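You operate a simulated robot arm through the tools that you are given. There is no shell and no other tool.

The job below is to be done with a simulated two-armed robot. You get a single attempt, and the scene is never put back.

## Task
Move the white hose from the drain union over to the detergent union.
Fine: the hose leads off to the back as before; detergent clamp closed, its wing screw tight; drain clamp left open.

Only the result counts: the job must be done as asked and must still hold three seconds after the hand-in. Knocking over, shifting, dropping, spilling or breaking anything else fails it.

## Robot
Two 7-joint arms with two-finger parallel grippers on one trunk that stands fixed in place. Base frame: the origin is at the foot of the trunk, x ahead of it, y to its left, z up. Readings come in m, rad, newtons and seconds.
The left shoulder is at [0.062, 0.199, 1.179], the right one opposite. With the tool pointing down near the work surface each hand reaches from about 0.24 to 0.7 m from the base axis, measured 20 degrees to its own side. Payload 1.57 kg a hand.
The TCP of each hand is the grasp point between the finger pads, 0.03 m short of the fingertips. In the tool frame z runs along the fingers and y along their closing line. The gripper opens to 0.11 m. The fingers are 0.024 m wide and 0.012 m thick; the gripper's body (0.048 by 0.112 m) begins 0.078 m behind the TCP.
Orientation is that of the tool frame in the base frame, as [roll, pitch, yaw] about the fixed x, y, z axes, in that order (R = Rz(yaw) Ry(pitch) Rx(roll)). With the fingers straight down and closing along the base's y, the tool's x points along the base's -x, its y along +y and its z along -z.

## Interface
- The arms move only by the tool servo_tool. It takes "left_moves", "right_moves" or both (then of equal length, played together; a hand with none holds still); each is a list of rows, each an object (a shift or turn left out is 0, a gripper value left out holds the last) with "travel": the shift along the tool's x, y, z in m, a list of three; "dr": the turn, a rotation vector about the tool's x, y, z in rad, a list of three; "claw": the closure, from 0 (fully open) to 1 (shut). In form: [{"travel": [x, y, z], "dr": [ax, ay, az], "claw": claw}, ...]. A call has 1 to 20 rows; each row shifts and turns the commanded pose from where the row before left it, along the tool's axes as they then stand. A row lasts 0.2 s, in which the tool goes at most 0.05 m and 0.15 rad; a call with a longer step from one row to the next is refused whole, and so is a gripper value outside its range. A pose out of reach is approached as far as the arm can. The call stops where the force on the tool passes 40 N (or 10 N more than at its start, if that is more) or the arm is blocked; 0.2 s more then pass. Each finger travels about 0.072 m/s and halts on what it meets, pressing with about 24 N; the grip force reading is that of the motor and also rises with nothing between the fingers. The clock runs only during rows and for 0.2 s after the last one: add rows that do not move to give the fingers time. The reply holds the time, the measured pose of the TCP, the force on the tool along the base axes, the opening and the grip force, in the units named above and with some noise, with the torque about the TCP (base axes, N m) and any sound that the robot's microphone picked up.
- Cameras (640 x 400 px; columns grow to the right, rows downward): "scene" is now at [0.0806, 0.0557, 1.7568]; the picture's right is [0.74, -0.67, -0.00], its down [-0.56, -0.61, -0.56] and it looks along [0.38, 0.42, -0.83] (base axes); focal length 360 px, centre (320, 200). "left" rides on the left gripper at [0.07, -0.016, -0.141] in its tool frame; the picture's right is [0.23, 0.97, 0.00], its down [-0.85, 0.20, -0.48] and it looks along [-0.47, 0.11, 0.88] (tool axes); focal length 222 px, centre (320, 200). "right" rides on the right gripper at [0.07, 0.016, -0.141] in its tool frame; the picture's right is [-0.23, 0.97, 0.00], its down [-0.86, -0.20, -0.48] and it looks along [-0.47, -0.11, 0.88] (tool axes); focal length 222 px, centre (320, 200). There is no depth. A picture from a camera that has moved, and an enlarged one, comes with that camera's place and axes in the base frame and with its lens.
- snapshot(camera): a new picture of that camera. It takes no simulated time.
- lift_body(by): slides the trunk up (or, below 0, down) by that many m; the arms and the scene camera ride with it, the base frame stays. It gives what a move gives, with no picture.
- aim_head(pan, tilt): turns the head with the scene camera to pan (to the left, within 1.501 rad either way) and tilt (down, from -0.506 to 1.204), counted from straight ahead of the robot. It gives what a move gives.
- zoom(camera, box): a new picture of the part [left, top, right, bottom] of that camera's present view, enlarged. It takes no simulated time.
- close_job(): hands the job in; it is judged then, once.

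Nothing tells you positions but the pictures and the camera data. Unless the task says otherwise, let go and move clear before handing in.

The tools are called after "Call:" as a command line: name --argument value ..., lists and objects as JSON in quotes. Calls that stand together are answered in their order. servo_tool: Moves the arms, as the interface text tells. Its arguments: {"type":"object","properties":{"left_moves":{"type":"array","items":{"type":"object","properties":{"travel":{"type":"array","items":{"type":"number"}},"dr":{"type":"array","items":{"type":"number"}},"claw":{"type":"number"}}}},"right_moves":{"type":"array","items":{"type":"object","properties":{"travel":{"type":"array","items":{"type":"number"}},"dr":{"type":"array","items":{"type":"number"}},"claw":{"type":"number"}}}}},"required":[]} The other tools are called the same way: lift_body (by) slides the trunk up or down; aim_head (pan, tilt) turns the head that bears the scene camera; snapshot (camera) takes a picture; zoom (camera, box) takes an enlarged picture of a part of a camera's view; close_job () hands the job in.

At the start:

```text
time: 0.0
left_ee_pos: [0.3713, 0.4985, 1.1815]
left_tool_rot: [-3.14, -0.002, 3.141]
left_force: [-0.2, 0.6, -0.7]
left_wrist_torque: [0.03, 0.05, -0.03]
left_finger_gap: 0.11
left_finger_force: 0.1
right_ee_pos: [0.4433, 0.0739, 1.2163]
right_tool_rot: [-3.14, 0.0, -3.141]
right_force: [-0.2, 0.6, -0.6]
right_wrist_torque: [-0.03, -0.04, 0.0]
right_finger_gap: 0.1099
right_finger_force: 0.0
trunk travel left (down, up): [-0.775, 0.215]
head pan, tilt: [0.831, 0.97]
```

scene: 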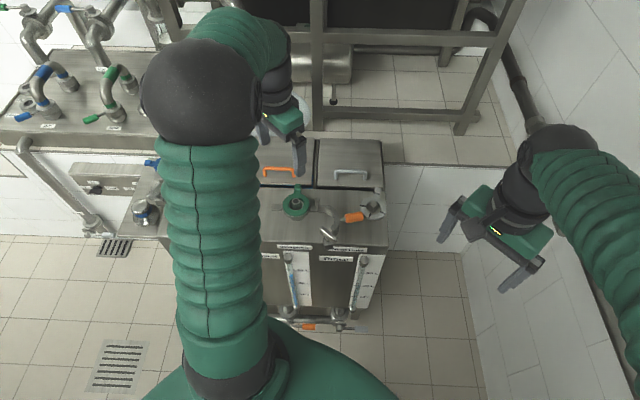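
right: 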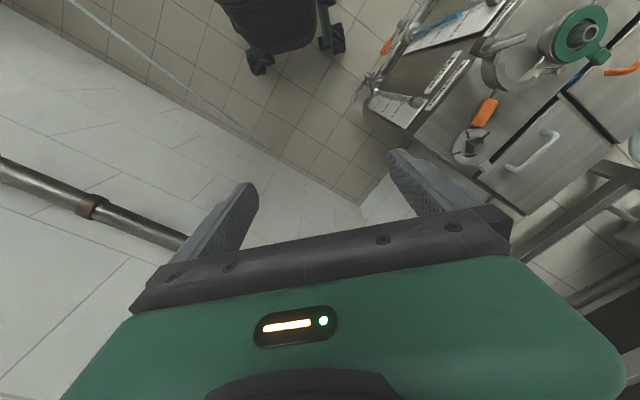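
left: 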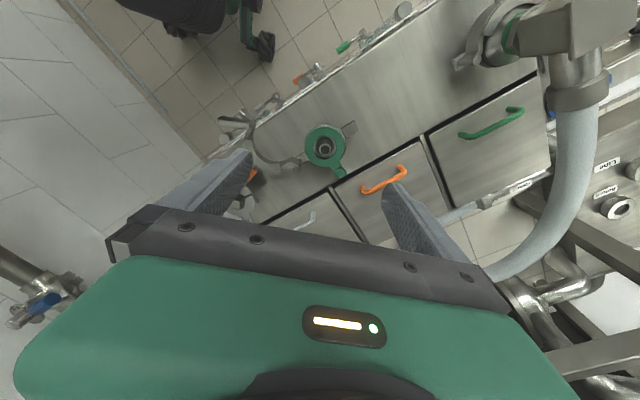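

I see a steel cabinet with unions on top and a white hose on the left-hand side, partly hidden by the left arm. I'll take closer pictures before moving anything.

Call:
zoom --camera "scene" --box '[120, 100, 420, 340]'

Call:
zoom --camera "left" --box '[180, 0, 640, 290]'

Call:
zoom --camera "right" --box '[340, 0, 640, 220]'

```text
1.67 times, centred on (270, 220) of scene
camera zoom: at [0.0806, 0.0557, 1.7568], right [0.74, -0.67, 0.0], down [-0.56, -0.61, -0.56], along [0.38, 0.42, -0.83], focal length 600 px, centre (403, 167)
```

zoom: 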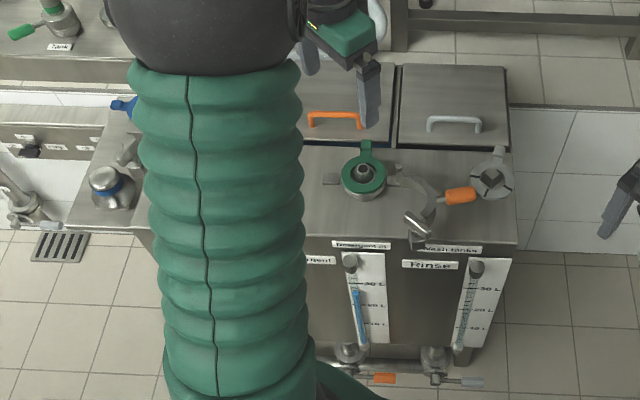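

```text
1.38 times, centred on (410, 145) of left
camera zoom: at [0.3019, 0.4815, 1.3218], right [-0.23, 0.97, 0.0], down [0.86, 0.2, 0.48], along [0.47, 0.11, -0.88], focal length 306 px, centre (196, 276)
```

zoom: 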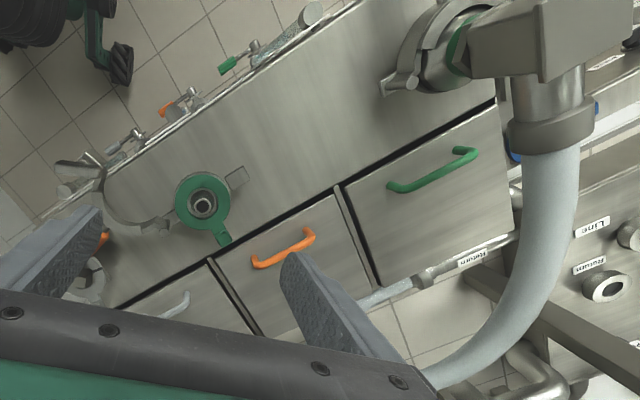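

```text
1.82 times, centred on (490, 110) of right
camera zoom: at [0.3747, 0.0887, 1.3563], right [0.23, 0.97, 0.0], down [0.86, -0.2, 0.48], along [0.47, -0.11, -0.88], focal length 404 px, centre (11, 364)
```

zoom: 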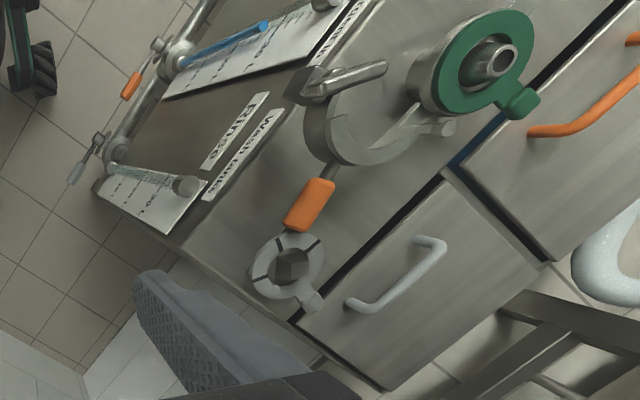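

The left arm hides most of the left half of the cabinet. I'll turn the head to look around first.

Call:
aim_head --pan 0.831 --tilt 0.6

Call:
snapshot --camera "scene"

```text
time: 0.8
left_ee_pos: [0.3711, 0.4978, 1.1811]
left_tool_rot: [-3.14, 0.001, -3.14]
left_force: [-1.1, 0.0, 0.6]
left_wrist_torque: [0.02, 0.04, -0.01]
left_finger_gap: 0.1098
left_finger_force: 0.1
right_ee_pos: [0.4425, 0.0706, 1.2167]
right_tool_rot: [3.141, 0.0, -3.14]
right_force: [0.4, -0.3, -0.2]
right_wrist_torque: [0.01, 0.0, 0.0]
right_finger_gap: 0.1095
right_finger_force: 0.1
trunk travel left (down, up): [-0.775, 0.215]
head pan, tilt: [0.831, 0.6]
```

```text
taken
camera scene: at [0.0919, 0.0682, 1.7866], right [0.74, -0.67, 0.0], down [-0.38, -0.42, -0.82], along [0.55, 0.61, -0.57], focal length 360 px, centre (320, 200)
```

scene: 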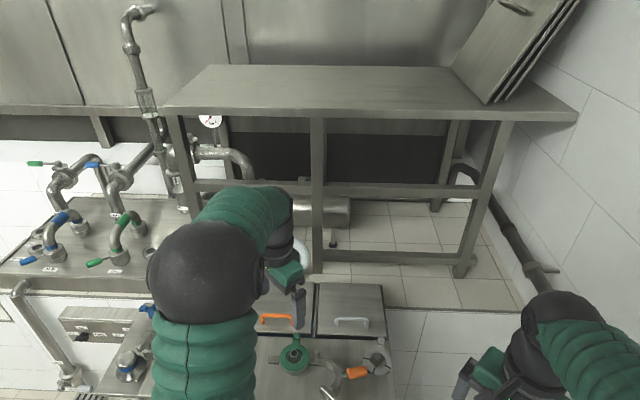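

The scene camera is blocked by the left arm. The cabinet stands at about 45° to my base frame, so I'll turn the left hand in place, which moves its camera, and look again with all three.

Call:
servo_tool --left_moves '[{"dr": [0, 0, -0.15]}, {"dr": [0, 0, -0.15]}, {"dr": [0, 0, -0.15]}, {"dr": [0, 0, -0.15]}, {"dr": [0, 0, -0.15]}]'

Call:
snapshot --camera "left"

Call:
snapshot --camera "scene"

```text
time: 2.0
left_ee_pos: [0.3711, 0.4959, 1.1822]
left_tool_rot: [3.141, 0.001, -2.389]
left_force: [0.1, 0.5, 0.3]
left_wrist_torque: [0.0, -0.01, -0.03]
left_finger_gap: 0.1099
left_finger_force: 0.0
right_ee_pos: [0.4434, 0.071, 1.218]
right_tool_rot: [-3.142, 0.001, -3.139]
right_force: [-0.3, -0.2, -0.1]
right_wrist_torque: [-0.03, 0.02, 0.04]
right_finger_gap: 0.1101
right_finger_force: 0.0
trunk travel left (down, up): [-0.775, 0.215]
head pan, tilt: [0.831, 0.6]
```

```text
taken
camera left: at [0.3305, 0.4368, 1.3229], right [-0.83, 0.56, 0.0], down [0.49, 0.73, 0.48], along [0.27, 0.4, -0.88], focal length 222 px, centre (320, 200)
```

left: 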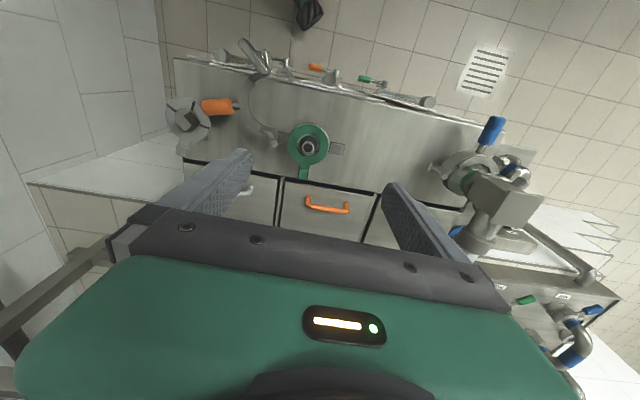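

```text
taken
camera scene: at [0.0922, 0.068, 1.7867], right [0.74, -0.67, 0.0], down [-0.38, -0.42, -0.82], along [0.56, 0.61, -0.57], focal length 360 px, centre (320, 200)
```

scene: 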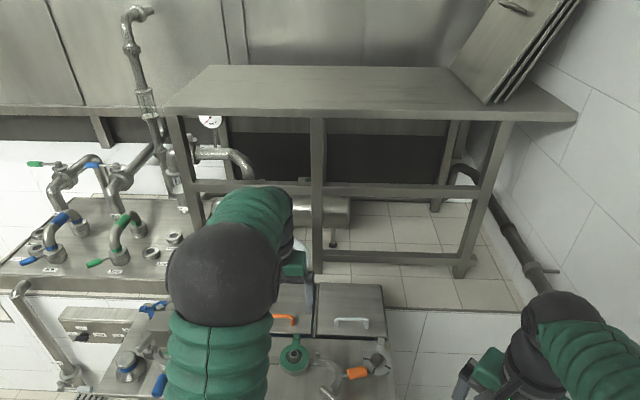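

Turning the left hand helped: on the right of its picture I can see the hose's elbow sitting on a clamp with a blue handle. I'll enlarge these regions.

Call:
zoom --camera "left" --box '[400, 90, 640, 250]'

Call:
zoom --camera "left" --box '[150, 30, 390, 190]'

Call:
aim_head --pan 1.1 --tilt 0.97

Call:
snapshot --camera "scene"

```text
2.50 times, centred on (520, 170) of left
camera zoom: at [0.3305, 0.4368, 1.3229], right [-0.83, 0.56, 0.0], down [0.49, 0.73, 0.48], along [0.27, 0.4, -0.88], focal length 555 px, centre (-180, 275)
```

zoom: 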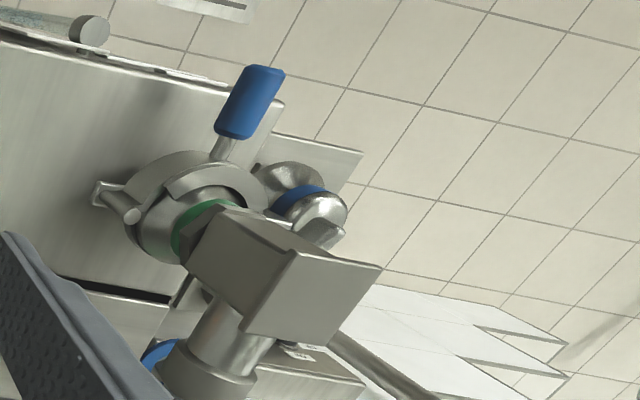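

```text
2.50 times, centred on (270, 110) of left
camera zoom: at [0.3305, 0.4368, 1.3229], right [-0.83, 0.56, 0.0], down [0.49, 0.73, 0.48], along [0.27, 0.4, -0.88], focal length 555 px, centre (445, 425)
```

zoom: 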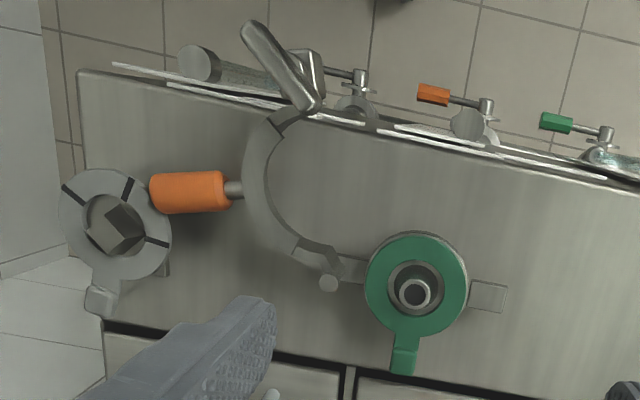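

```text
time: 2.9
left_ee_pos: [0.3709, 0.4969, 1.1827]
left_tool_rot: [-3.139, -0.001, -2.391]
left_force: [0.0, 0.6, 0.2]
left_wrist_torque: [0.0, 0.0, -0.01]
left_finger_gap: 0.11
left_finger_force: 0.1
right_ee_pos: [0.4432, 0.072, 1.2177]
right_tool_rot: [3.14, 0.0, -3.142]
right_force: [0.2, 1.0, 0.1]
right_wrist_torque: [0.02, -0.03, 0.02]
right_finger_gap: 0.11
right_finger_force: 0.1
trunk travel left (down, up): [-0.775, 0.215]
head pan, tilt: [1.1, 0.97]
```

```text
taken
camera scene: at [0.0649, 0.0665, 1.7569], right [0.89, -0.45, 0.0], down [-0.38, -0.74, -0.56], along [0.26, 0.5, -0.83], focal length 360 px, centre (320, 200)
```

scene: 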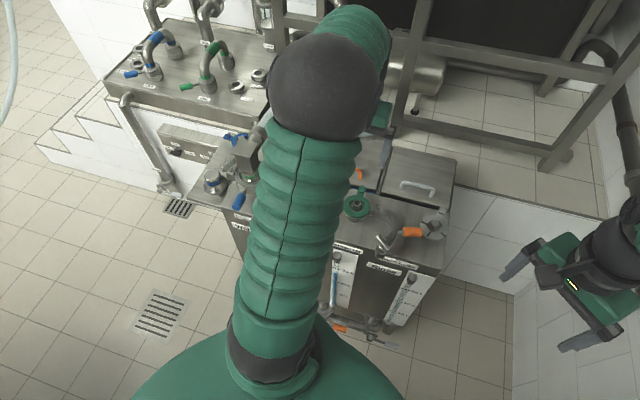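

Call:
zoom --camera "scene" --box '[170, 110, 290, 260]'

Call:
zoom --camera "scene" --box '[310, 160, 470, 350]'

```text
2.67 times, centred on (230, 185) of scene
camera zoom: at [0.0649, 0.0665, 1.7569], right [0.89, -0.45, 0.0], down [-0.38, -0.74, -0.56], along [0.26, 0.5, -0.83], focal length 959 px, centre (560, 240)
```

zoom: 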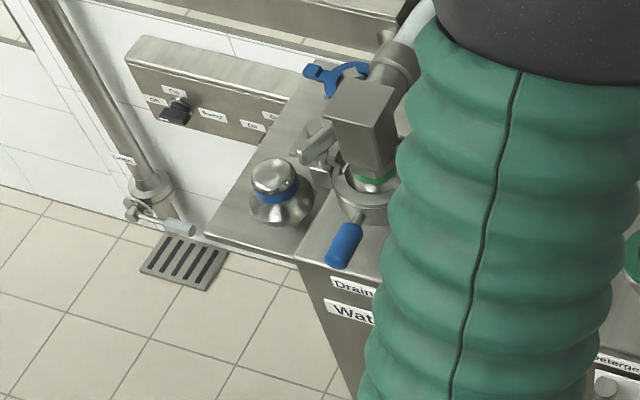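

```text
2.11 times, centred on (390, 255) of scene
camera zoom: at [0.0649, 0.0665, 1.7569], right [0.89, -0.45, 0.0], down [-0.38, -0.74, -0.56], along [0.26, 0.5, -0.83], focal length 757 px, centre (173, 84)
```

zoom: 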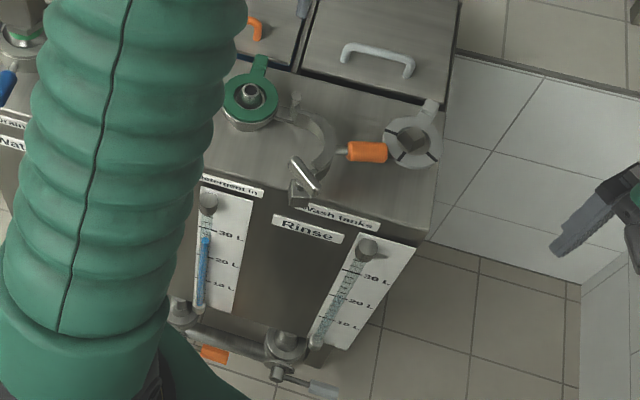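

The hose elbow sits on the union labelled "Drain" at about (0.17, 0.76, 0.9). The open detergent union with its green gasket is at about (0.41, 0.52, 0.9), and the cabinet is turned 45°. I'll move both hands to the right to get a clear overview.

Call:
servo_tool --right_moves '[{"travel": [0, -0.04, 0]}, {"travel": [0, -0.04, 0]}, {"travel": [0, -0.04, 0]}, {"travel": [0, -0.04, 0]}, {"travel": [0, -0.03, 0]}]'

Call:
servo_tool --left_moves '[{"travel": [0.0106, -0.0384, -0.005]}, {"travel": [0.0106, -0.0384, -0.005]}, {"travel": [0.0106, -0.0384, -0.005]}, {"travel": [0.0106, -0.0384, -0.005]}, {"travel": [0.0106, -0.0384, -0.005]}, {"travel": [0.0106, -0.0384, -0.005]}, {"travel": [0.0106, -0.0384, -0.005]}]'

Call:
snapshot --camera "scene"

```text
time: 4.1
left_ee_pos: [0.3703, 0.4968, 1.1823]
left_tool_rot: [-3.141, 0.0, -2.39]
left_force: [-0.3, 0.5, -0.3]
left_wrist_torque: [0.03, 0.0, -0.01]
left_finger_gap: 0.1104
left_finger_force: 0.0
right_ee_pos: [0.4445, -0.1198, 1.2165]
right_tool_rot: [3.141, 0.002, -3.139]
right_force: [-0.1, 0.0, 0.0]
right_wrist_torque: [0.02, 0.0, 0.01]
right_finger_gap: 0.1098
right_finger_force: 0.1
trunk travel left (down, up): [-0.775, 0.215]
head pan, tilt: [1.1, 0.97]
```

```text
time: 5.7
left_ee_pos: [0.4999, 0.2476, 1.2162]
left_tool_rot: [3.141, -0.001, -2.391]
left_force: [-0.1, -0.1, 0.2]
left_wrist_torque: [0.0, 0.03, 0.0]
left_finger_gap: 0.1099
left_finger_force: 0.1
right_ee_pos: [0.4443, -0.1199, 1.2155]
right_tool_rot: [3.14, -0.001, -3.14]
right_force: [0.5, 0.6, -0.2]
right_wrist_torque: [0.01, -0.02, 0.0]
right_finger_gap: 0.1102
right_finger_force: 0.0
trunk travel left (down, up): [-0.775, 0.215]
head pan, tilt: [1.1, 0.97]
```

```text
taken
camera scene: at [0.0664, 0.0616, 1.757], right [0.89, -0.45, 0.0], down [-0.38, -0.73, -0.56], along [0.25, 0.5, -0.83], focal length 360 px, centre (320, 200)
```

scene: 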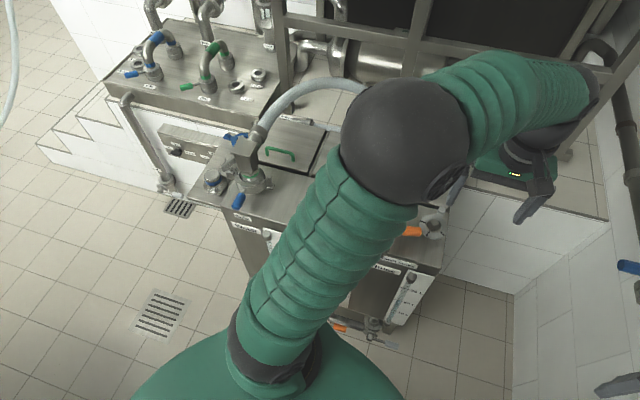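

Call:
zoom --camera "scene" --box '[180, 60, 380, 250]'

Call:
zoom --camera "scene" --box '[190, 130, 290, 220]'

Call:
snapshot --camera "left"

Call:
snapshot --camera "right"

```text
2.11 times, centred on (280, 155) of scene
camera zoom: at [0.0664, 0.0616, 1.757], right [0.89, -0.45, 0.0], down [-0.38, -0.73, -0.56], along [0.25, 0.5, -0.83], focal length 757 px, centre (404, 295)
```

zoom: 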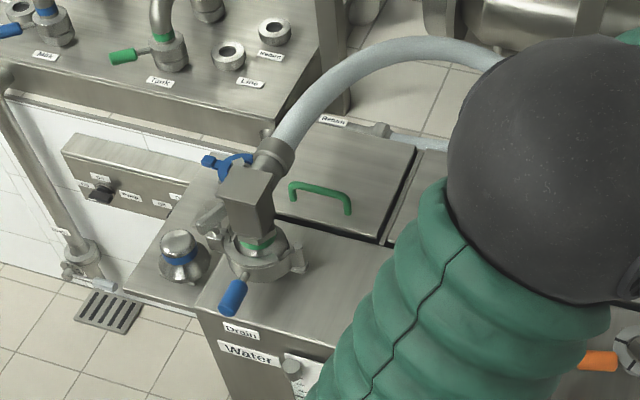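

```text
4.44 times, centred on (240, 175) of scene
camera zoom: at [0.0664, 0.0616, 1.757], right [0.89, -0.45, 0.0], down [-0.38, -0.73, -0.56], along [0.25, 0.5, -0.83], focal length 1599 px, centre (676, 311)
```

zoom: 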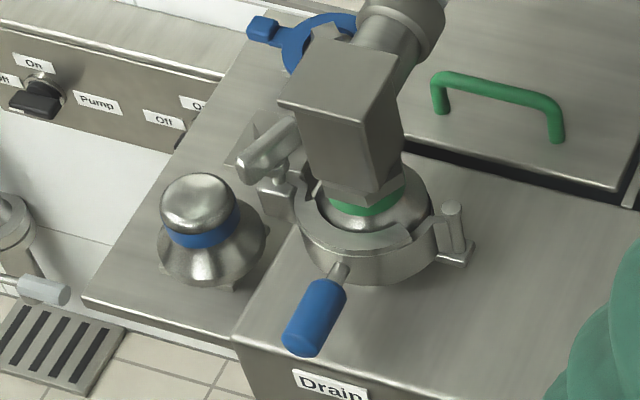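

```text
taken
camera left: at [0.4597, 0.1879, 1.3572], right [-0.83, 0.56, 0.0], down [0.49, 0.73, 0.48], along [0.27, 0.4, -0.88], focal length 222 px, centre (320, 200)
```

left: 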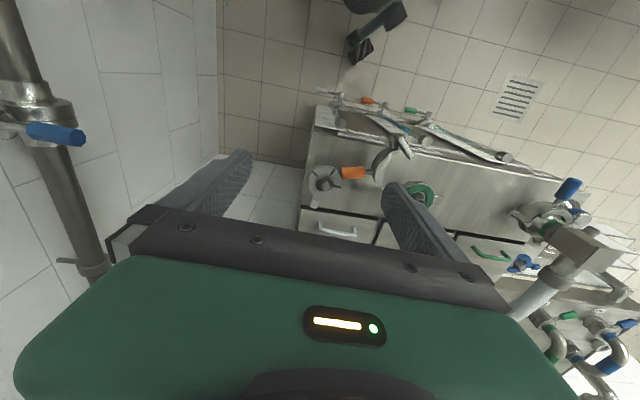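

```text
taken
camera right: at [0.375, -0.1046, 1.3557], right [0.23, 0.97, 0.0], down [0.86, -0.2, 0.48], along [0.47, -0.11, -0.88], focal length 222 px, centre (320, 200)
```

right: 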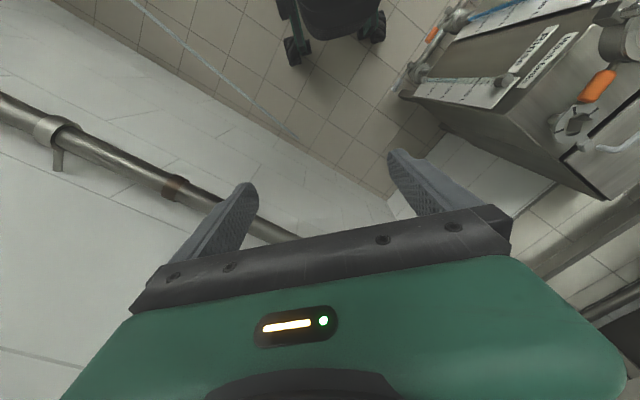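

The drain clamp is closed: the hinge is at its right, the blue handle points to the front and a T-shaped wing screw is at its left. I'll line the left hand up with the cabinet axes and go to a closer viewpoint above the detergent clamp.

Call:
servo_tool --left_moves '[{"travel": [-0.0015, 0.0364, 0.0], "dr": [0, 0, -0.0354]}, {"travel": [-0.0015, 0.0364, 0.01]}, {"travel": [-0.0015, 0.0364, 0.015]}, {"travel": [-0.0015, 0.0364, 0.02]}, {"travel": [-0.0015, 0.0364, 0.02]}, {"travel": [-0.0015, 0.0364, 0.02]}, {"travel": [-0.0015, 0.0364, 0.02]}]'

Call:
snapshot --camera "left"

Call:
zoom --camera "left" --box '[160, 20, 460, 220]'

```text
time: 7.3
left_ee_pos: [0.3287, 0.4406, 1.1078]
left_tool_rot: [-3.14, 0.0, -2.357]
left_force: [0.9, -0.2, 0.0]
left_wrist_torque: [0.01, 0.0, 0.01]
left_finger_gap: 0.1103
left_finger_force: 0.2
right_ee_pos: [0.4441, -0.1159, 1.2164]
right_tool_rot: [-3.141, 0.001, 3.142]
right_force: [-0.1, -0.1, -0.2]
right_wrist_torque: [-0.03, -0.01, 0.02]
right_finger_gap: 0.1098
right_finger_force: 0.0
trunk travel left (down, up): [-0.775, 0.215]
head pan, tilt: [1.1, 0.97]
```

```text
taken
camera left: at [0.2901, 0.3787, 1.2486], right [-0.85, 0.53, 0.0], down [0.46, 0.75, 0.48], along [0.25, 0.41, -0.88], focal length 222 px, centre (320, 200)
```

left: 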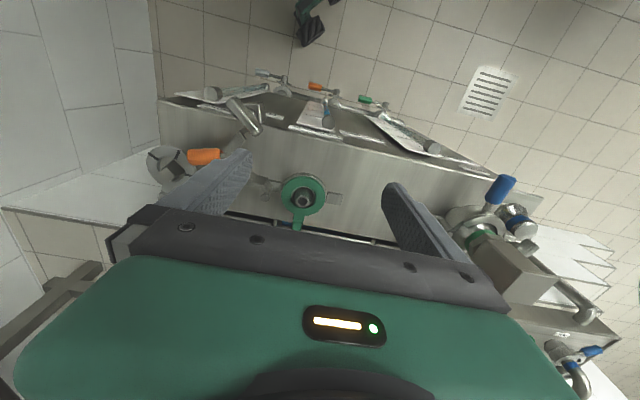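

```text
2.00 times, centred on (310, 120) of left
camera zoom: at [0.2901, 0.3787, 1.2486], right [-0.85, 0.53, 0.0], down [0.46, 0.75, 0.48], along [0.25, 0.41, -0.88], focal length 444 px, centre (340, 360)
```

zoom: 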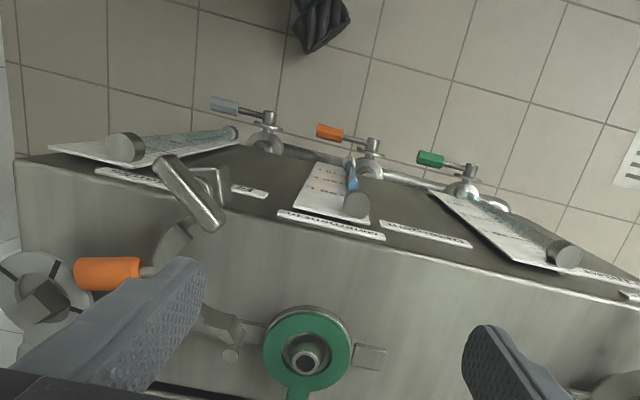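

The detergent union is clear in this view, with its clamp open to the right. Next I'll slide the hand left along the cabinet front, at the same height, for a close look at the drain clamp.

Call:
servo_tool --left_moves '[{"travel": [0, 0.0425, 0.0]}, {"travel": [0, 0.0425, 0.0]}, {"travel": [0, 0.0425, 0.0]}, {"travel": [0, 0.0425, 0.0]}, {"travel": [0, 0.0425, 0.0]}, {"travel": [0, 0.0425, 0.0]}, {"travel": [0, 0.0425, 0.0]}, {"travel": [0, 0.0425, 0.0]}]'

Call:
snapshot --camera "left"

Call:
zoom --camera "left" --box '[200, 60, 440, 220]'

Call:
snapshot --camera "scene"

```text
time: 9.1
left_ee_pos: [0.0899, 0.6786, 1.1088]
left_tool_rot: [-3.14, 0.0, -2.357]
left_force: [0.0, -0.7, -0.7]
left_wrist_torque: [-0.02, -0.03, 0.01]
left_finger_gap: 0.1101
left_finger_force: 0.0
right_ee_pos: [0.443, -0.1161, 1.2165]
right_tool_rot: [-3.138, 0.003, 3.141]
right_force: [0.5, 0.6, -0.3]
right_wrist_torque: [0.0, 0.04, 0.02]
right_finger_gap: 0.11
right_finger_force: 0.1
trunk travel left (down, up): [-0.775, 0.215]
head pan, tilt: [1.1, 0.97]
```

```text
taken
camera left: at [0.0504, 0.619, 1.2506], right [-0.85, 0.53, 0.0], down [0.46, 0.75, 0.48], along [0.25, 0.4, -0.88], focal length 222 px, centre (320, 200)
```

left: 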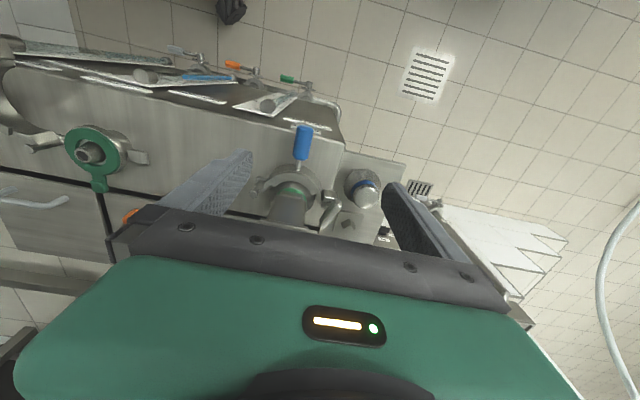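

```text
2.50 times, centred on (320, 140) of left
camera zoom: at [0.0504, 0.619, 1.2506], right [-0.85, 0.53, 0.0], down [0.46, 0.75, 0.48], along [0.25, 0.4, -0.88], focal length 555 px, centre (320, 350)
```

zoom: 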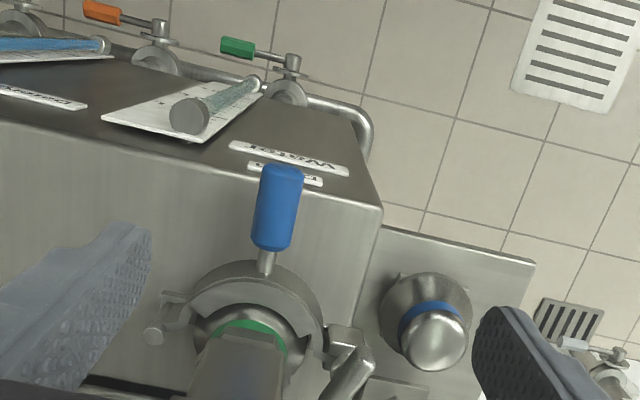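

```text
taken
camera scene: at [0.0617, 0.0692, 1.7569], right [0.89, -0.45, 0.0], down [-0.37, -0.74, -0.56], along [0.26, 0.5, -0.83], focal length 360 px, centre (320, 200)
```

scene: 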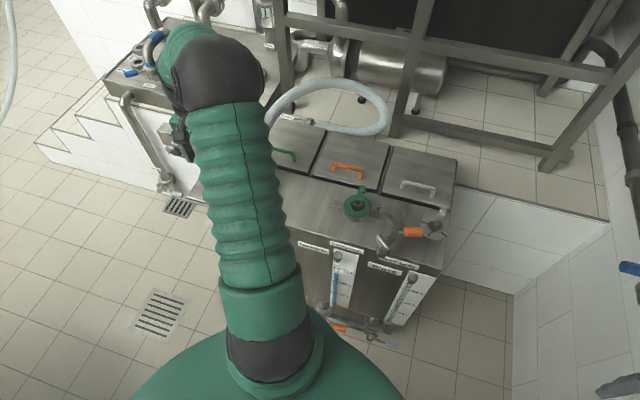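

Call:
zoom --camera "scene" --box '[330, 170, 460, 260]'

Call:
zoom --camera "scene" --box '[250, 60, 460, 200]'

```text
4.44 times, centred on (395, 215) of scene
camera zoom: at [0.0617, 0.0692, 1.7569], right [0.89, -0.45, 0.0], down [-0.37, -0.74, -0.56], along [0.26, 0.5, -0.83], focal length 1599 px, centre (-13, 133)
```

zoom: 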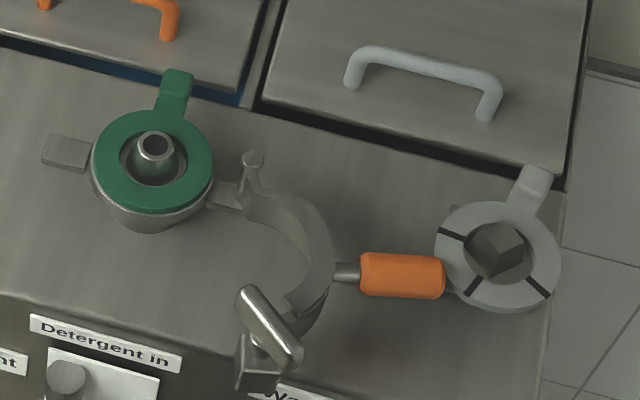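

```text
2.86 times, centred on (355, 130) of scene
camera zoom: at [0.0617, 0.0692, 1.7569], right [0.89, -0.45, 0.0], down [-0.37, -0.74, -0.56], along [0.26, 0.5, -0.83], focal length 1028 px, centre (220, 400)
```

zoom: 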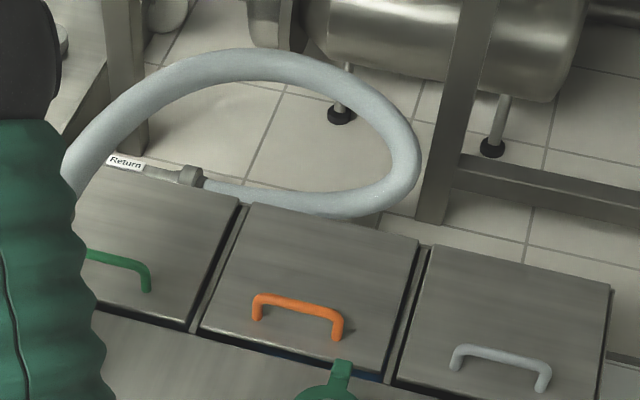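

The hose arcs from the drain elbow to a fixed "Return" pipe at the back of the cabinet. I need more detail on the wing-screw mechanism.

Call:
zoom --camera "left" --box '[250, 150, 370, 225]'

Call:
zoom --camera "left" --box '[0, 80, 160, 200]'

Call:
zoom --camera "scene" --box '[340, 180, 420, 260]'

```text
5.33 times, centred on (310, 188) of left
camera zoom: at [0.0504, 0.619, 1.2506], right [-0.85, 0.53, 0.0], down [0.46, 0.75, 0.48], along [0.25, 0.4, -0.88], focal length 1185 px, centre (373, 267)
```

zoom: 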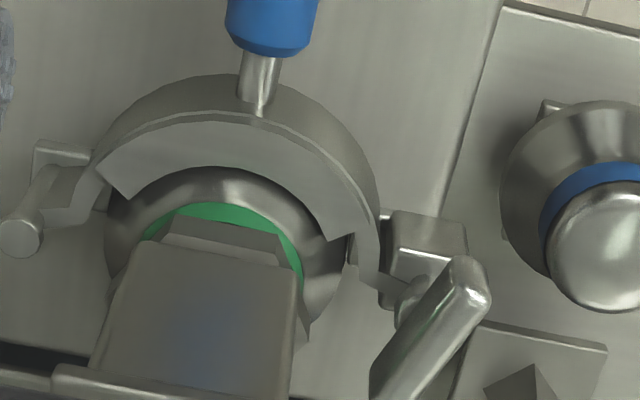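

```text
3.33 times, centred on (80, 140) of left
camera zoom: at [0.0504, 0.619, 1.2506], right [-0.85, 0.53, 0.0], down [0.46, 0.75, 0.48], along [0.25, 0.4, -0.88], focal length 740 px, centre (1120, 400)
```

zoom: 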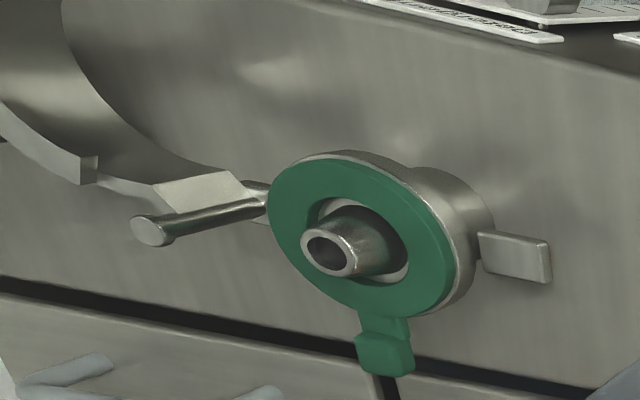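

```text
5.00 times, centred on (380, 220) of scene
camera zoom: at [0.0617, 0.0692, 1.7569], right [0.89, -0.45, 0.0], down [-0.37, -0.74, -0.56], along [0.26, 0.5, -0.83], focal length 1799 px, centre (20, 100)
```

zoom: 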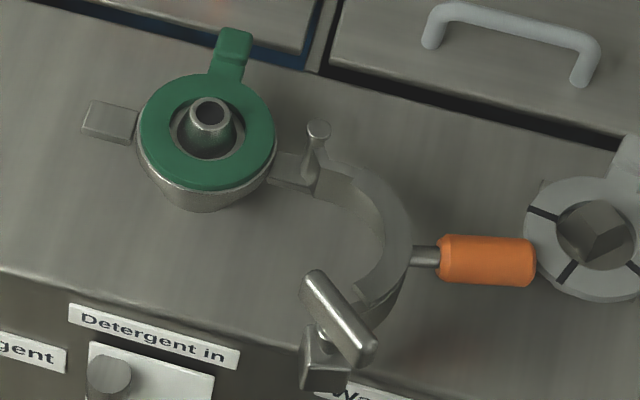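

The wing screw looks like a T-bar on a stem, with the drain one at about (0.135, 0.783, 0.955). I'll narrow the gripper and move above it, keeping clear of the elbow (top about 1.03), to view the bar from directly overhead.

Call:
servo_tool --left_moves '[{"travel": [0, 0.02, -0.02], "dr": [0, 0, 0.12], "claw": 0.35}, {"travel": [0, 0.0224, 0], "dr": [0, 0, 0.12], "claw": 0.35}]'

Call:
snapshot --camera "left"

```text
time: 9.7
left_ee_pos: [0.0591, 0.7127, 1.1328]
left_tool_rot: [-3.14, 0.0, -2.596]
left_force: [0.5, -0.3, 0.0]
left_wrist_torque: [0.01, 0.01, -0.01]
left_finger_gap: 0.0715
left_finger_force: 0.2
right_ee_pos: [0.442, -0.1158, 1.2163]
right_tool_rot: [-3.139, 0.001, 3.141]
right_force: [-0.3, 0.0, 0.0]
right_wrist_torque: [0.02, -0.01, 0.03]
right_finger_gap: 0.1101
right_finger_force: 0.1
trunk travel left (down, up): [-0.775, 0.215]
head pan, tilt: [1.1, 0.97]
```

```text
taken
camera left: at [0.0075, 0.662, 1.2734], right [-0.7, 0.72, 0.0], down [0.63, 0.61, 0.48], along [0.34, 0.33, -0.88], focal length 222 px, centre (320, 200)
```

left: 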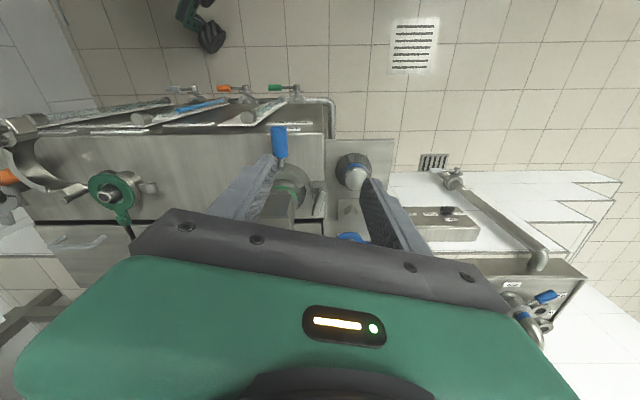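

Call:
servo_tool --left_moves '[{"travel": [-0.034, 0.0068, 0], "dr": [0, 0, 0.05]}, {"travel": [-0.034, 0.0068, 0], "dr": [0, 0, 0.05]}, {"travel": [-0.034, 0.0068, 0], "dr": [0, 0, 0.05]}]'

Call:
snapshot --camera "left"

Call:
zoom --camera "left" --box '[240, 80, 400, 210]'

```text
time: 10.5
left_ee_pos: [0.1409, 0.7786, 1.1314]
left_tool_rot: [-3.14, -0.001, -2.747]
left_force: [-0.3, -0.2, -0.7]
left_wrist_torque: [0.01, 0.02, -0.02]
left_finger_gap: 0.0713
left_finger_force: 0.1
right_ee_pos: [0.4444, -0.1151, 1.216]
right_tool_rot: [-3.14, 0.0, -3.14]
right_force: [0.2, 0.6, -0.7]
right_wrist_torque: [0.0, 0.06, 0.01]
right_finger_gap: 0.11
right_finger_force: 0.1
trunk travel left (down, up): [-0.775, 0.215]
head pan, tilt: [1.1, 0.97]
```

```text
taken
camera left: at [0.0821, 0.7364, 1.2721], right [-0.58, 0.81, 0.0], down [0.71, 0.51, 0.48], along [0.39, 0.28, -0.88], focal length 222 px, centre (320, 200)
```

left: 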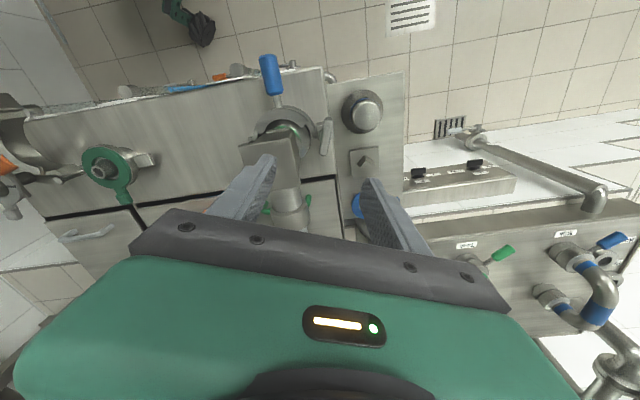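

```text
3.08 times, centred on (320, 145) of left
camera zoom: at [0.0821, 0.7364, 1.2721], right [-0.58, 0.81, 0.0], down [0.71, 0.51, 0.48], along [0.39, 0.28, -0.88], focal length 684 px, centre (320, 369)
```

zoom: 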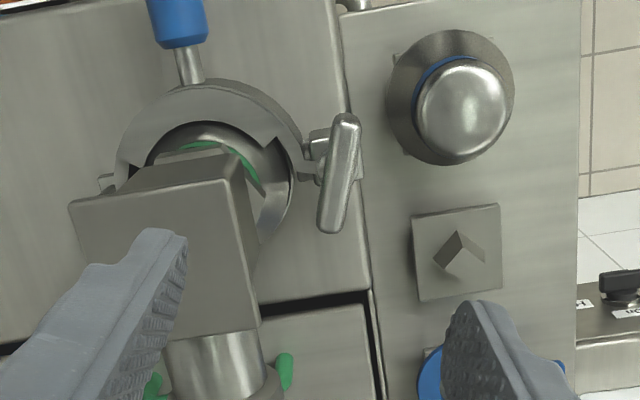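

Call:
zoom --camera "left" --box '[290, 100, 350, 160]'

Call:
zoom --camera "left" --box '[0, 100, 160, 230]'

Call:
zoom --camera "scene" --box '[375, 215, 425, 260]'

```text
6.67 times, centred on (320, 130) of left
camera zoom: at [0.0821, 0.7364, 1.2721], right [-0.58, 0.81, 0.0], down [0.71, 0.51, 0.48], along [0.39, 0.28, -0.88], focal length 1481 px, centre (320, 667)
```

zoom: 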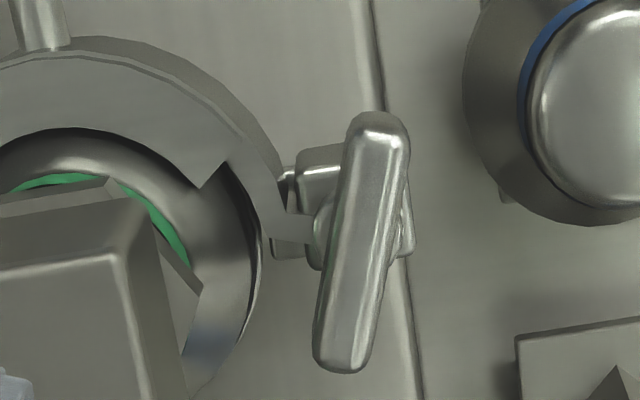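

```text
3.08 times, centred on (80, 165) of left
camera zoom: at [0.0821, 0.7364, 1.2721], right [-0.58, 0.81, 0.0], down [0.71, 0.51, 0.48], along [0.39, 0.28, -0.88], focal length 684 px, centre (1058, 308)
```

zoom: 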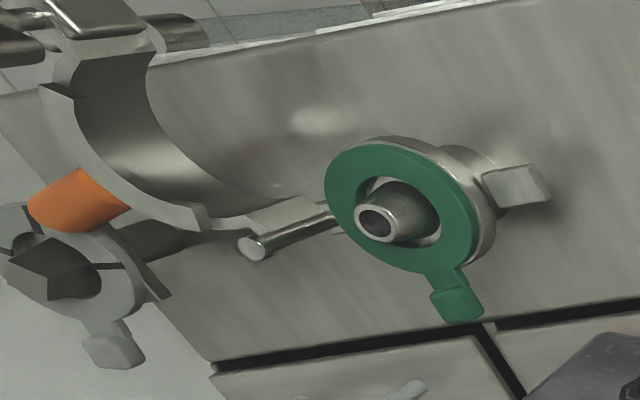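

```text
8.89 times, centred on (400, 238) of scene
camera zoom: at [0.0646, 0.0699, 1.7567], right [0.89, -0.45, 0.0], down [-0.38, -0.74, -0.56], along [0.25, 0.5, -0.83], focal length 3198 px, centre (-391, -133)
```

zoom: 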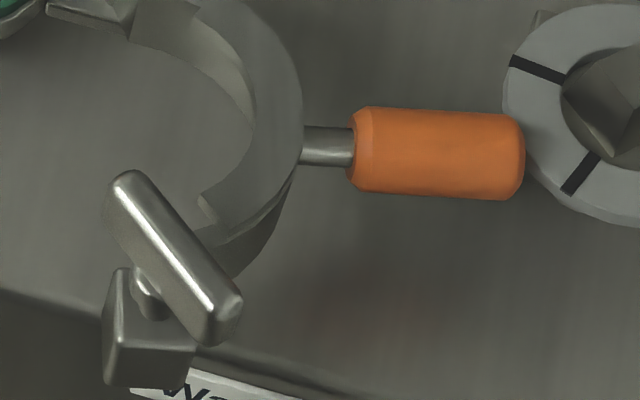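

From overhead the T-bar reads clearly. It has a vertical screw axis with its centre at about (0.135, 0.785, 0.95), and it points about 28° from base x. The elbow block is just to its right, with its top at about 1.04. I'll line up with the bar, narrow the fingers and descend partway.

Call:
servo_tool --left_moves '[{"travel": [0.0024, 0.008, 0.0], "dr": [0, 0, -0.097], "claw": 0.69}, {"travel": [0, 0, 0], "claw": 0.69}, {"travel": [0, 0, 0.03], "claw": 0.69}, {"travel": [0, 0, 0.03], "claw": 0.69}, {"travel": [0, 0, 0.0], "claw": 0.69}]'

Call:
snapshot --camera "left"

Call:
zoom --camera "left" --box '[260, 110, 380, 210]'

```text
time: 11.7
left_ee_pos: [0.1364, 0.7818, 1.072]
left_tool_rot: [-3.141, -0.001, -2.65]
left_force: [0.0, 0.0, 0.5]
left_wrist_torque: [0.02, -0.03, 0.02]
left_finger_gap: 0.034
left_finger_force: 0.0
right_ee_pos: [0.4441, -0.1173, 1.2164]
right_tool_rot: [-3.141, 0.0, 3.141]
right_force: [0.3, 0.1, -0.5]
right_wrist_torque: [-0.01, -0.03, 0.02]
right_finger_gap: 0.1102
right_finger_force: 0.0
trunk travel left (down, up): [-0.775, 0.215]
head pan, tilt: [1.1, 0.97]
```

```text
taken
camera left: at [0.0815, 0.7345, 1.2122], right [-0.66, 0.75, 0.0], down [0.66, 0.58, 0.48], along [0.36, 0.32, -0.88], focal length 222 px, centre (320, 200)
```

left: 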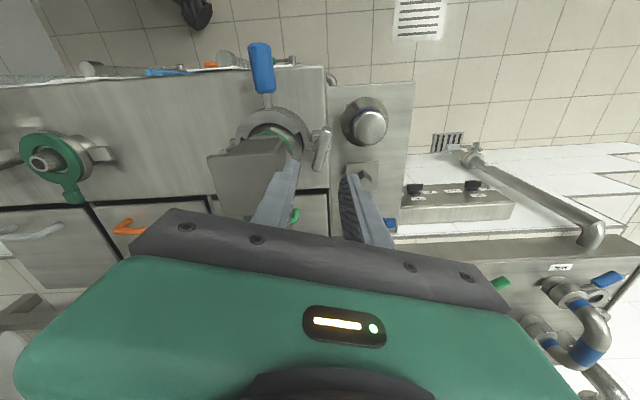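

```text
4.00 times, centred on (320, 160) of left
camera zoom: at [0.0815, 0.7345, 1.2122], right [-0.66, 0.75, 0.0], down [0.66, 0.58, 0.48], along [0.36, 0.32, -0.88], focal length 888 px, centre (320, 360)
```

zoom: 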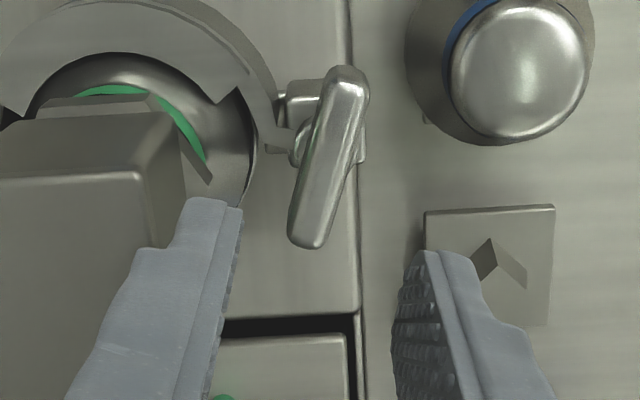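

The bar lies between the fingers and in line with them, needing only about 3 mm of correction. I'll correct that and go down to grip height, with the tips at about 0.94.

Call:
servo_tool --left_moves '[{"travel": [-0.0026, 0.0031, 0.0]}, {"travel": [0, 0, 0.03]}, {"travel": [0, 0, 0.03]}, {"travel": [0, 0, 0.02]}, {"travel": [0, 0, 0.01]}]'

Call:
zoom --camera "left" --box '[240, 110, 400, 220]'

Call:
zoom --camera "scene" --box '[170, 100, 300, 230]'

```text
time: 12.9
left_ee_pos: [0.1349, 0.7872, 0.9824]
left_tool_rot: [3.14, 0.0, -2.65]
left_force: [0.3, 0.9, 0.0]
left_wrist_torque: [-0.04, 0.01, -0.03]
left_finger_gap: 0.0341
left_finger_force: 0.0
right_ee_pos: [0.4434, -0.1174, 1.2163]
right_tool_rot: [-3.138, 0.0, -3.141]
right_force: [0.5, -0.1, -0.8]
right_wrist_torque: [0.02, 0.0, 0.0]
right_finger_gap: 0.1099
right_finger_force: 0.2
trunk travel left (down, up): [-0.775, 0.215]
head pan, tilt: [1.1, 0.97]
```

```text
3.64 times, centred on (320, 165) of left
camera zoom: at [0.0806, 0.7392, 1.1227], right [-0.66, 0.75, 0.0], down [0.66, 0.58, 0.48], along [0.36, 0.32, -0.88], focal length 808 px, centre (320, 327)
```

zoom: 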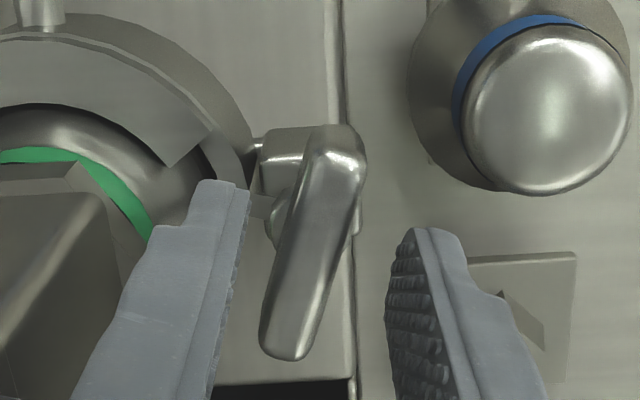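

```text
3.08 times, centred on (235, 165) of scene
camera zoom: at [0.0636, 0.068, 1.7568], right [0.89, -0.45, 0.0], down [-0.38, -0.74, -0.56], along [0.26, 0.5, -0.83], focal length 1107 px, centre (582, 308)
```

zoom: 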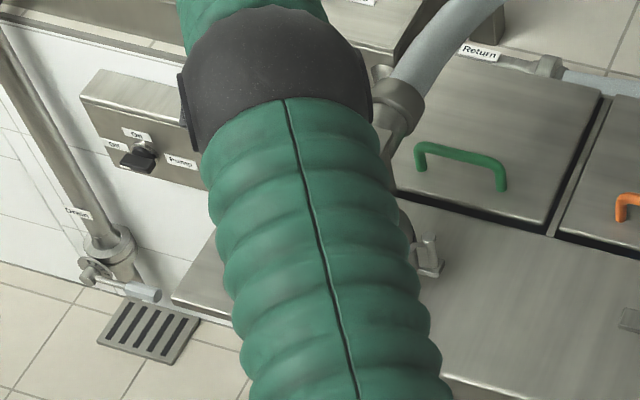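

The bar is centred between the fingertips. I'll go down another 12 mm and close on it.

Call:
servo_tool --left_moves '[{"travel": [0, -0.001, 0.006]}, {"travel": [0, 0, 0.006]}, {"claw": 0.85}, {"claw": 0.95}, {"claw": 0.95}]'

Call:
zoom --camera "left" --box '[240, 110, 400, 220]'

```text
time: 14.1
left_ee_pos: [0.1366, 0.7863, 0.9707]
left_tool_rot: [-3.138, 0.0, -2.649]
left_force: [4.6, -4.8, -5.3]
left_wrist_torque: [-0.01, -0.3, -0.04]
left_finger_gap: 0.015
left_finger_force: 31.2
right_ee_pos: [0.4437, -0.1181, 1.2161]
right_tool_rot: [3.141, 0.0, 3.141]
right_force: [0.5, -0.2, 0.5]
right_wrist_torque: [0.0, 0.02, -0.04]
right_finger_gap: 0.1101
right_finger_force: 0.0
trunk travel left (down, up): [-0.775, 0.215]
head pan, tilt: [1.1, 0.97]
```

```text
3.64 times, centred on (320, 165) of left
camera zoom: at [0.082, 0.7378, 1.1107], right [-0.66, 0.75, 0.0], down [0.66, 0.58, 0.48], along [0.36, 0.31, -0.88], focal length 808 px, centre (320, 327)
```

zoom: 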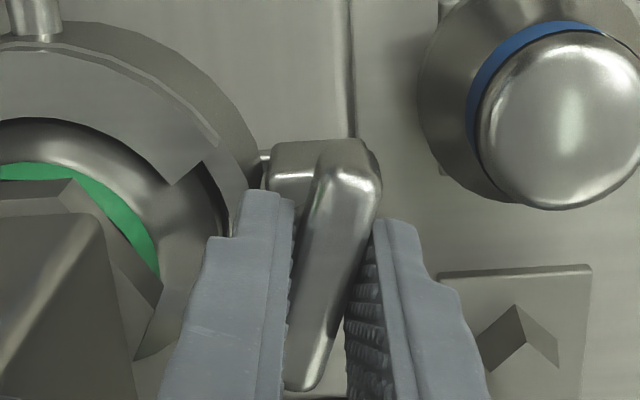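

I have the bar: the gap is 15 mm and the grip is firm. I'll turn it counter-clockwise a little and watch the torque.

Call:
servo_tool --left_moves '[{"dr": [0, 0, -0.08]}, {"dr": [0, 0, -0.08]}, {"dr": [0, 0, -0.08]}, {"dr": [0, 0, -0.08]}]'

Call:
zoom --camera "left" --box '[240, 110, 400, 220]'

```text
time: 15.1
left_ee_pos: [0.1359, 0.7851, 0.9702]
left_tool_rot: [-3.141, -0.003, -2.329]
left_force: [7.4, -10.0, -6.7]
left_wrist_torque: [-0.02, -0.3, -0.03]
left_finger_gap: 0.0149
left_finger_force: 30.8
right_ee_pos: [0.4445, -0.1187, 1.2154]
right_tool_rot: [3.141, 0.001, -3.141]
right_force: [-0.4, 0.1, 0.2]
right_wrist_torque: [0.0, 0.01, 0.03]
right_finger_gap: 0.11
right_finger_force: 0.1
trunk travel left (down, up): [-0.775, 0.215]
head pan, tilt: [1.1, 0.97]
```

```text
3.64 times, centred on (320, 165) of left
camera zoom: at [0.0998, 0.7233, 1.1107], right [-0.86, 0.5, 0.0], down [0.44, 0.76, 0.48], along [0.24, 0.41, -0.88], focal length 808 px, centre (320, 327)
```

zoom: 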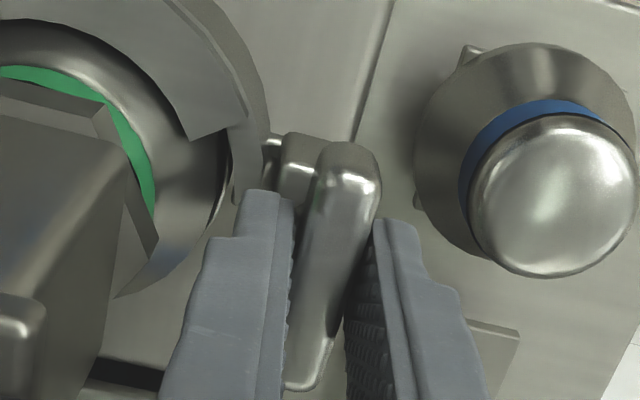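

The bar turns with the hand at low torque. I'll ease off the small sideways offset and keep turning counter-clockwise.

Call:
servo_tool --left_moves '[{"travel": [0, -0.0015, 0], "dr": [0, 0, -0.1]}, {"dr": [0, 0, -0.15]}, {"dr": [0, 0, -0.15]}, {"dr": [0, 0, -0.15]}, {"dr": [0, 0, -0.15]}]'

Call:
zoom --camera "left" --box '[240, 110, 400, 220]'

```text
time: 16.3
left_ee_pos: [0.1352, 0.7855, 0.9706]
left_tool_rot: [3.14, 0.0, -1.625]
left_force: [-2.7, -4.8, -5.1]
left_wrist_torque: [-0.12, 0.08, -0.04]
left_finger_gap: 0.0148
left_finger_force: 30.8
right_ee_pos: [0.4441, -0.1173, 1.2163]
right_tool_rot: [-3.139, 0.0, -3.141]
right_force: [0.9, -0.1, -0.2]
right_wrist_torque: [-0.02, 0.0, -0.01]
right_finger_gap: 0.1099
right_finger_force: 0.1
trunk travel left (down, up): [-0.775, 0.215]
head pan, tilt: [1.1, 0.97]
```

```text
3.64 times, centred on (320, 165) of left
camera zoom: at [0.1477, 0.7143, 1.1106], right [-0.98, -0.17, 0.0], down [-0.15, 0.86, 0.48], along [-0.08, 0.47, -0.88], focal length 808 px, centre (320, 327)
```

zoom: 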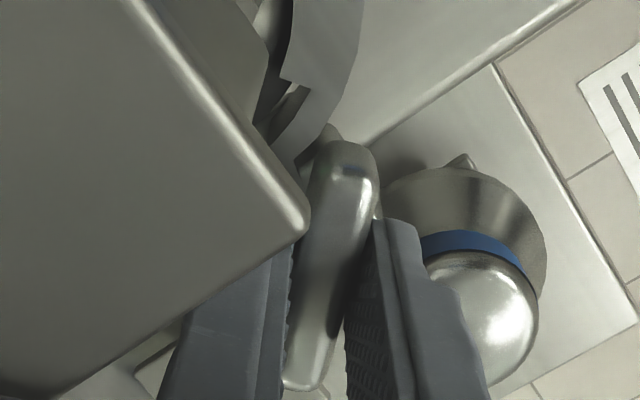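

Call:
servo_tool --left_moves '[{"dr": [0, 0, -0.15]}, {"dr": [0, 0, -0.15]}, {"dr": [0, 0, -0.15]}, {"dr": [0, 0, -0.15]}, {"dr": [0, 0, -0.15]}]'

Call:
zoom --camera "left" --box '[240, 110, 400, 220]'

```text
time: 17.5
left_ee_pos: [0.1349, 0.7849, 0.9695]
left_tool_rot: [3.141, 0.0, -0.876]
left_force: [-6.7, -3.0, -1.2]
left_wrist_torque: [-0.21, 0.09, -0.05]
left_finger_gap: 0.0148
left_finger_force: 29.9
right_ee_pos: [0.4424, -0.1181, 1.2176]
right_tool_rot: [3.142, 0.003, 3.141]
right_force: [-0.2, -0.4, -0.6]
right_wrist_torque: [-0.01, 0.03, -0.01]
right_finger_gap: 0.11
right_finger_force: 0.1
trunk travel left (down, up): [-0.775, 0.215]
head pan, tilt: [1.1, 0.97]
```

```text
3.64 times, centred on (320, 165) of left
camera zoom: at [0.1918, 0.7415, 1.1106], right [-0.6, -0.8, 0.0], down [-0.7, 0.53, 0.48], along [-0.38, 0.29, -0.88], focal length 808 px, centre (320, 327)
```

zoom: 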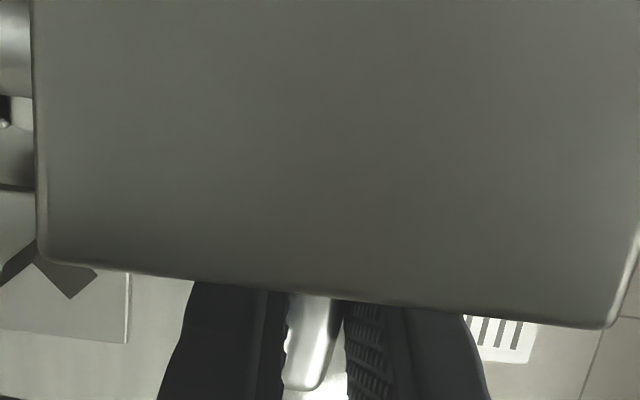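

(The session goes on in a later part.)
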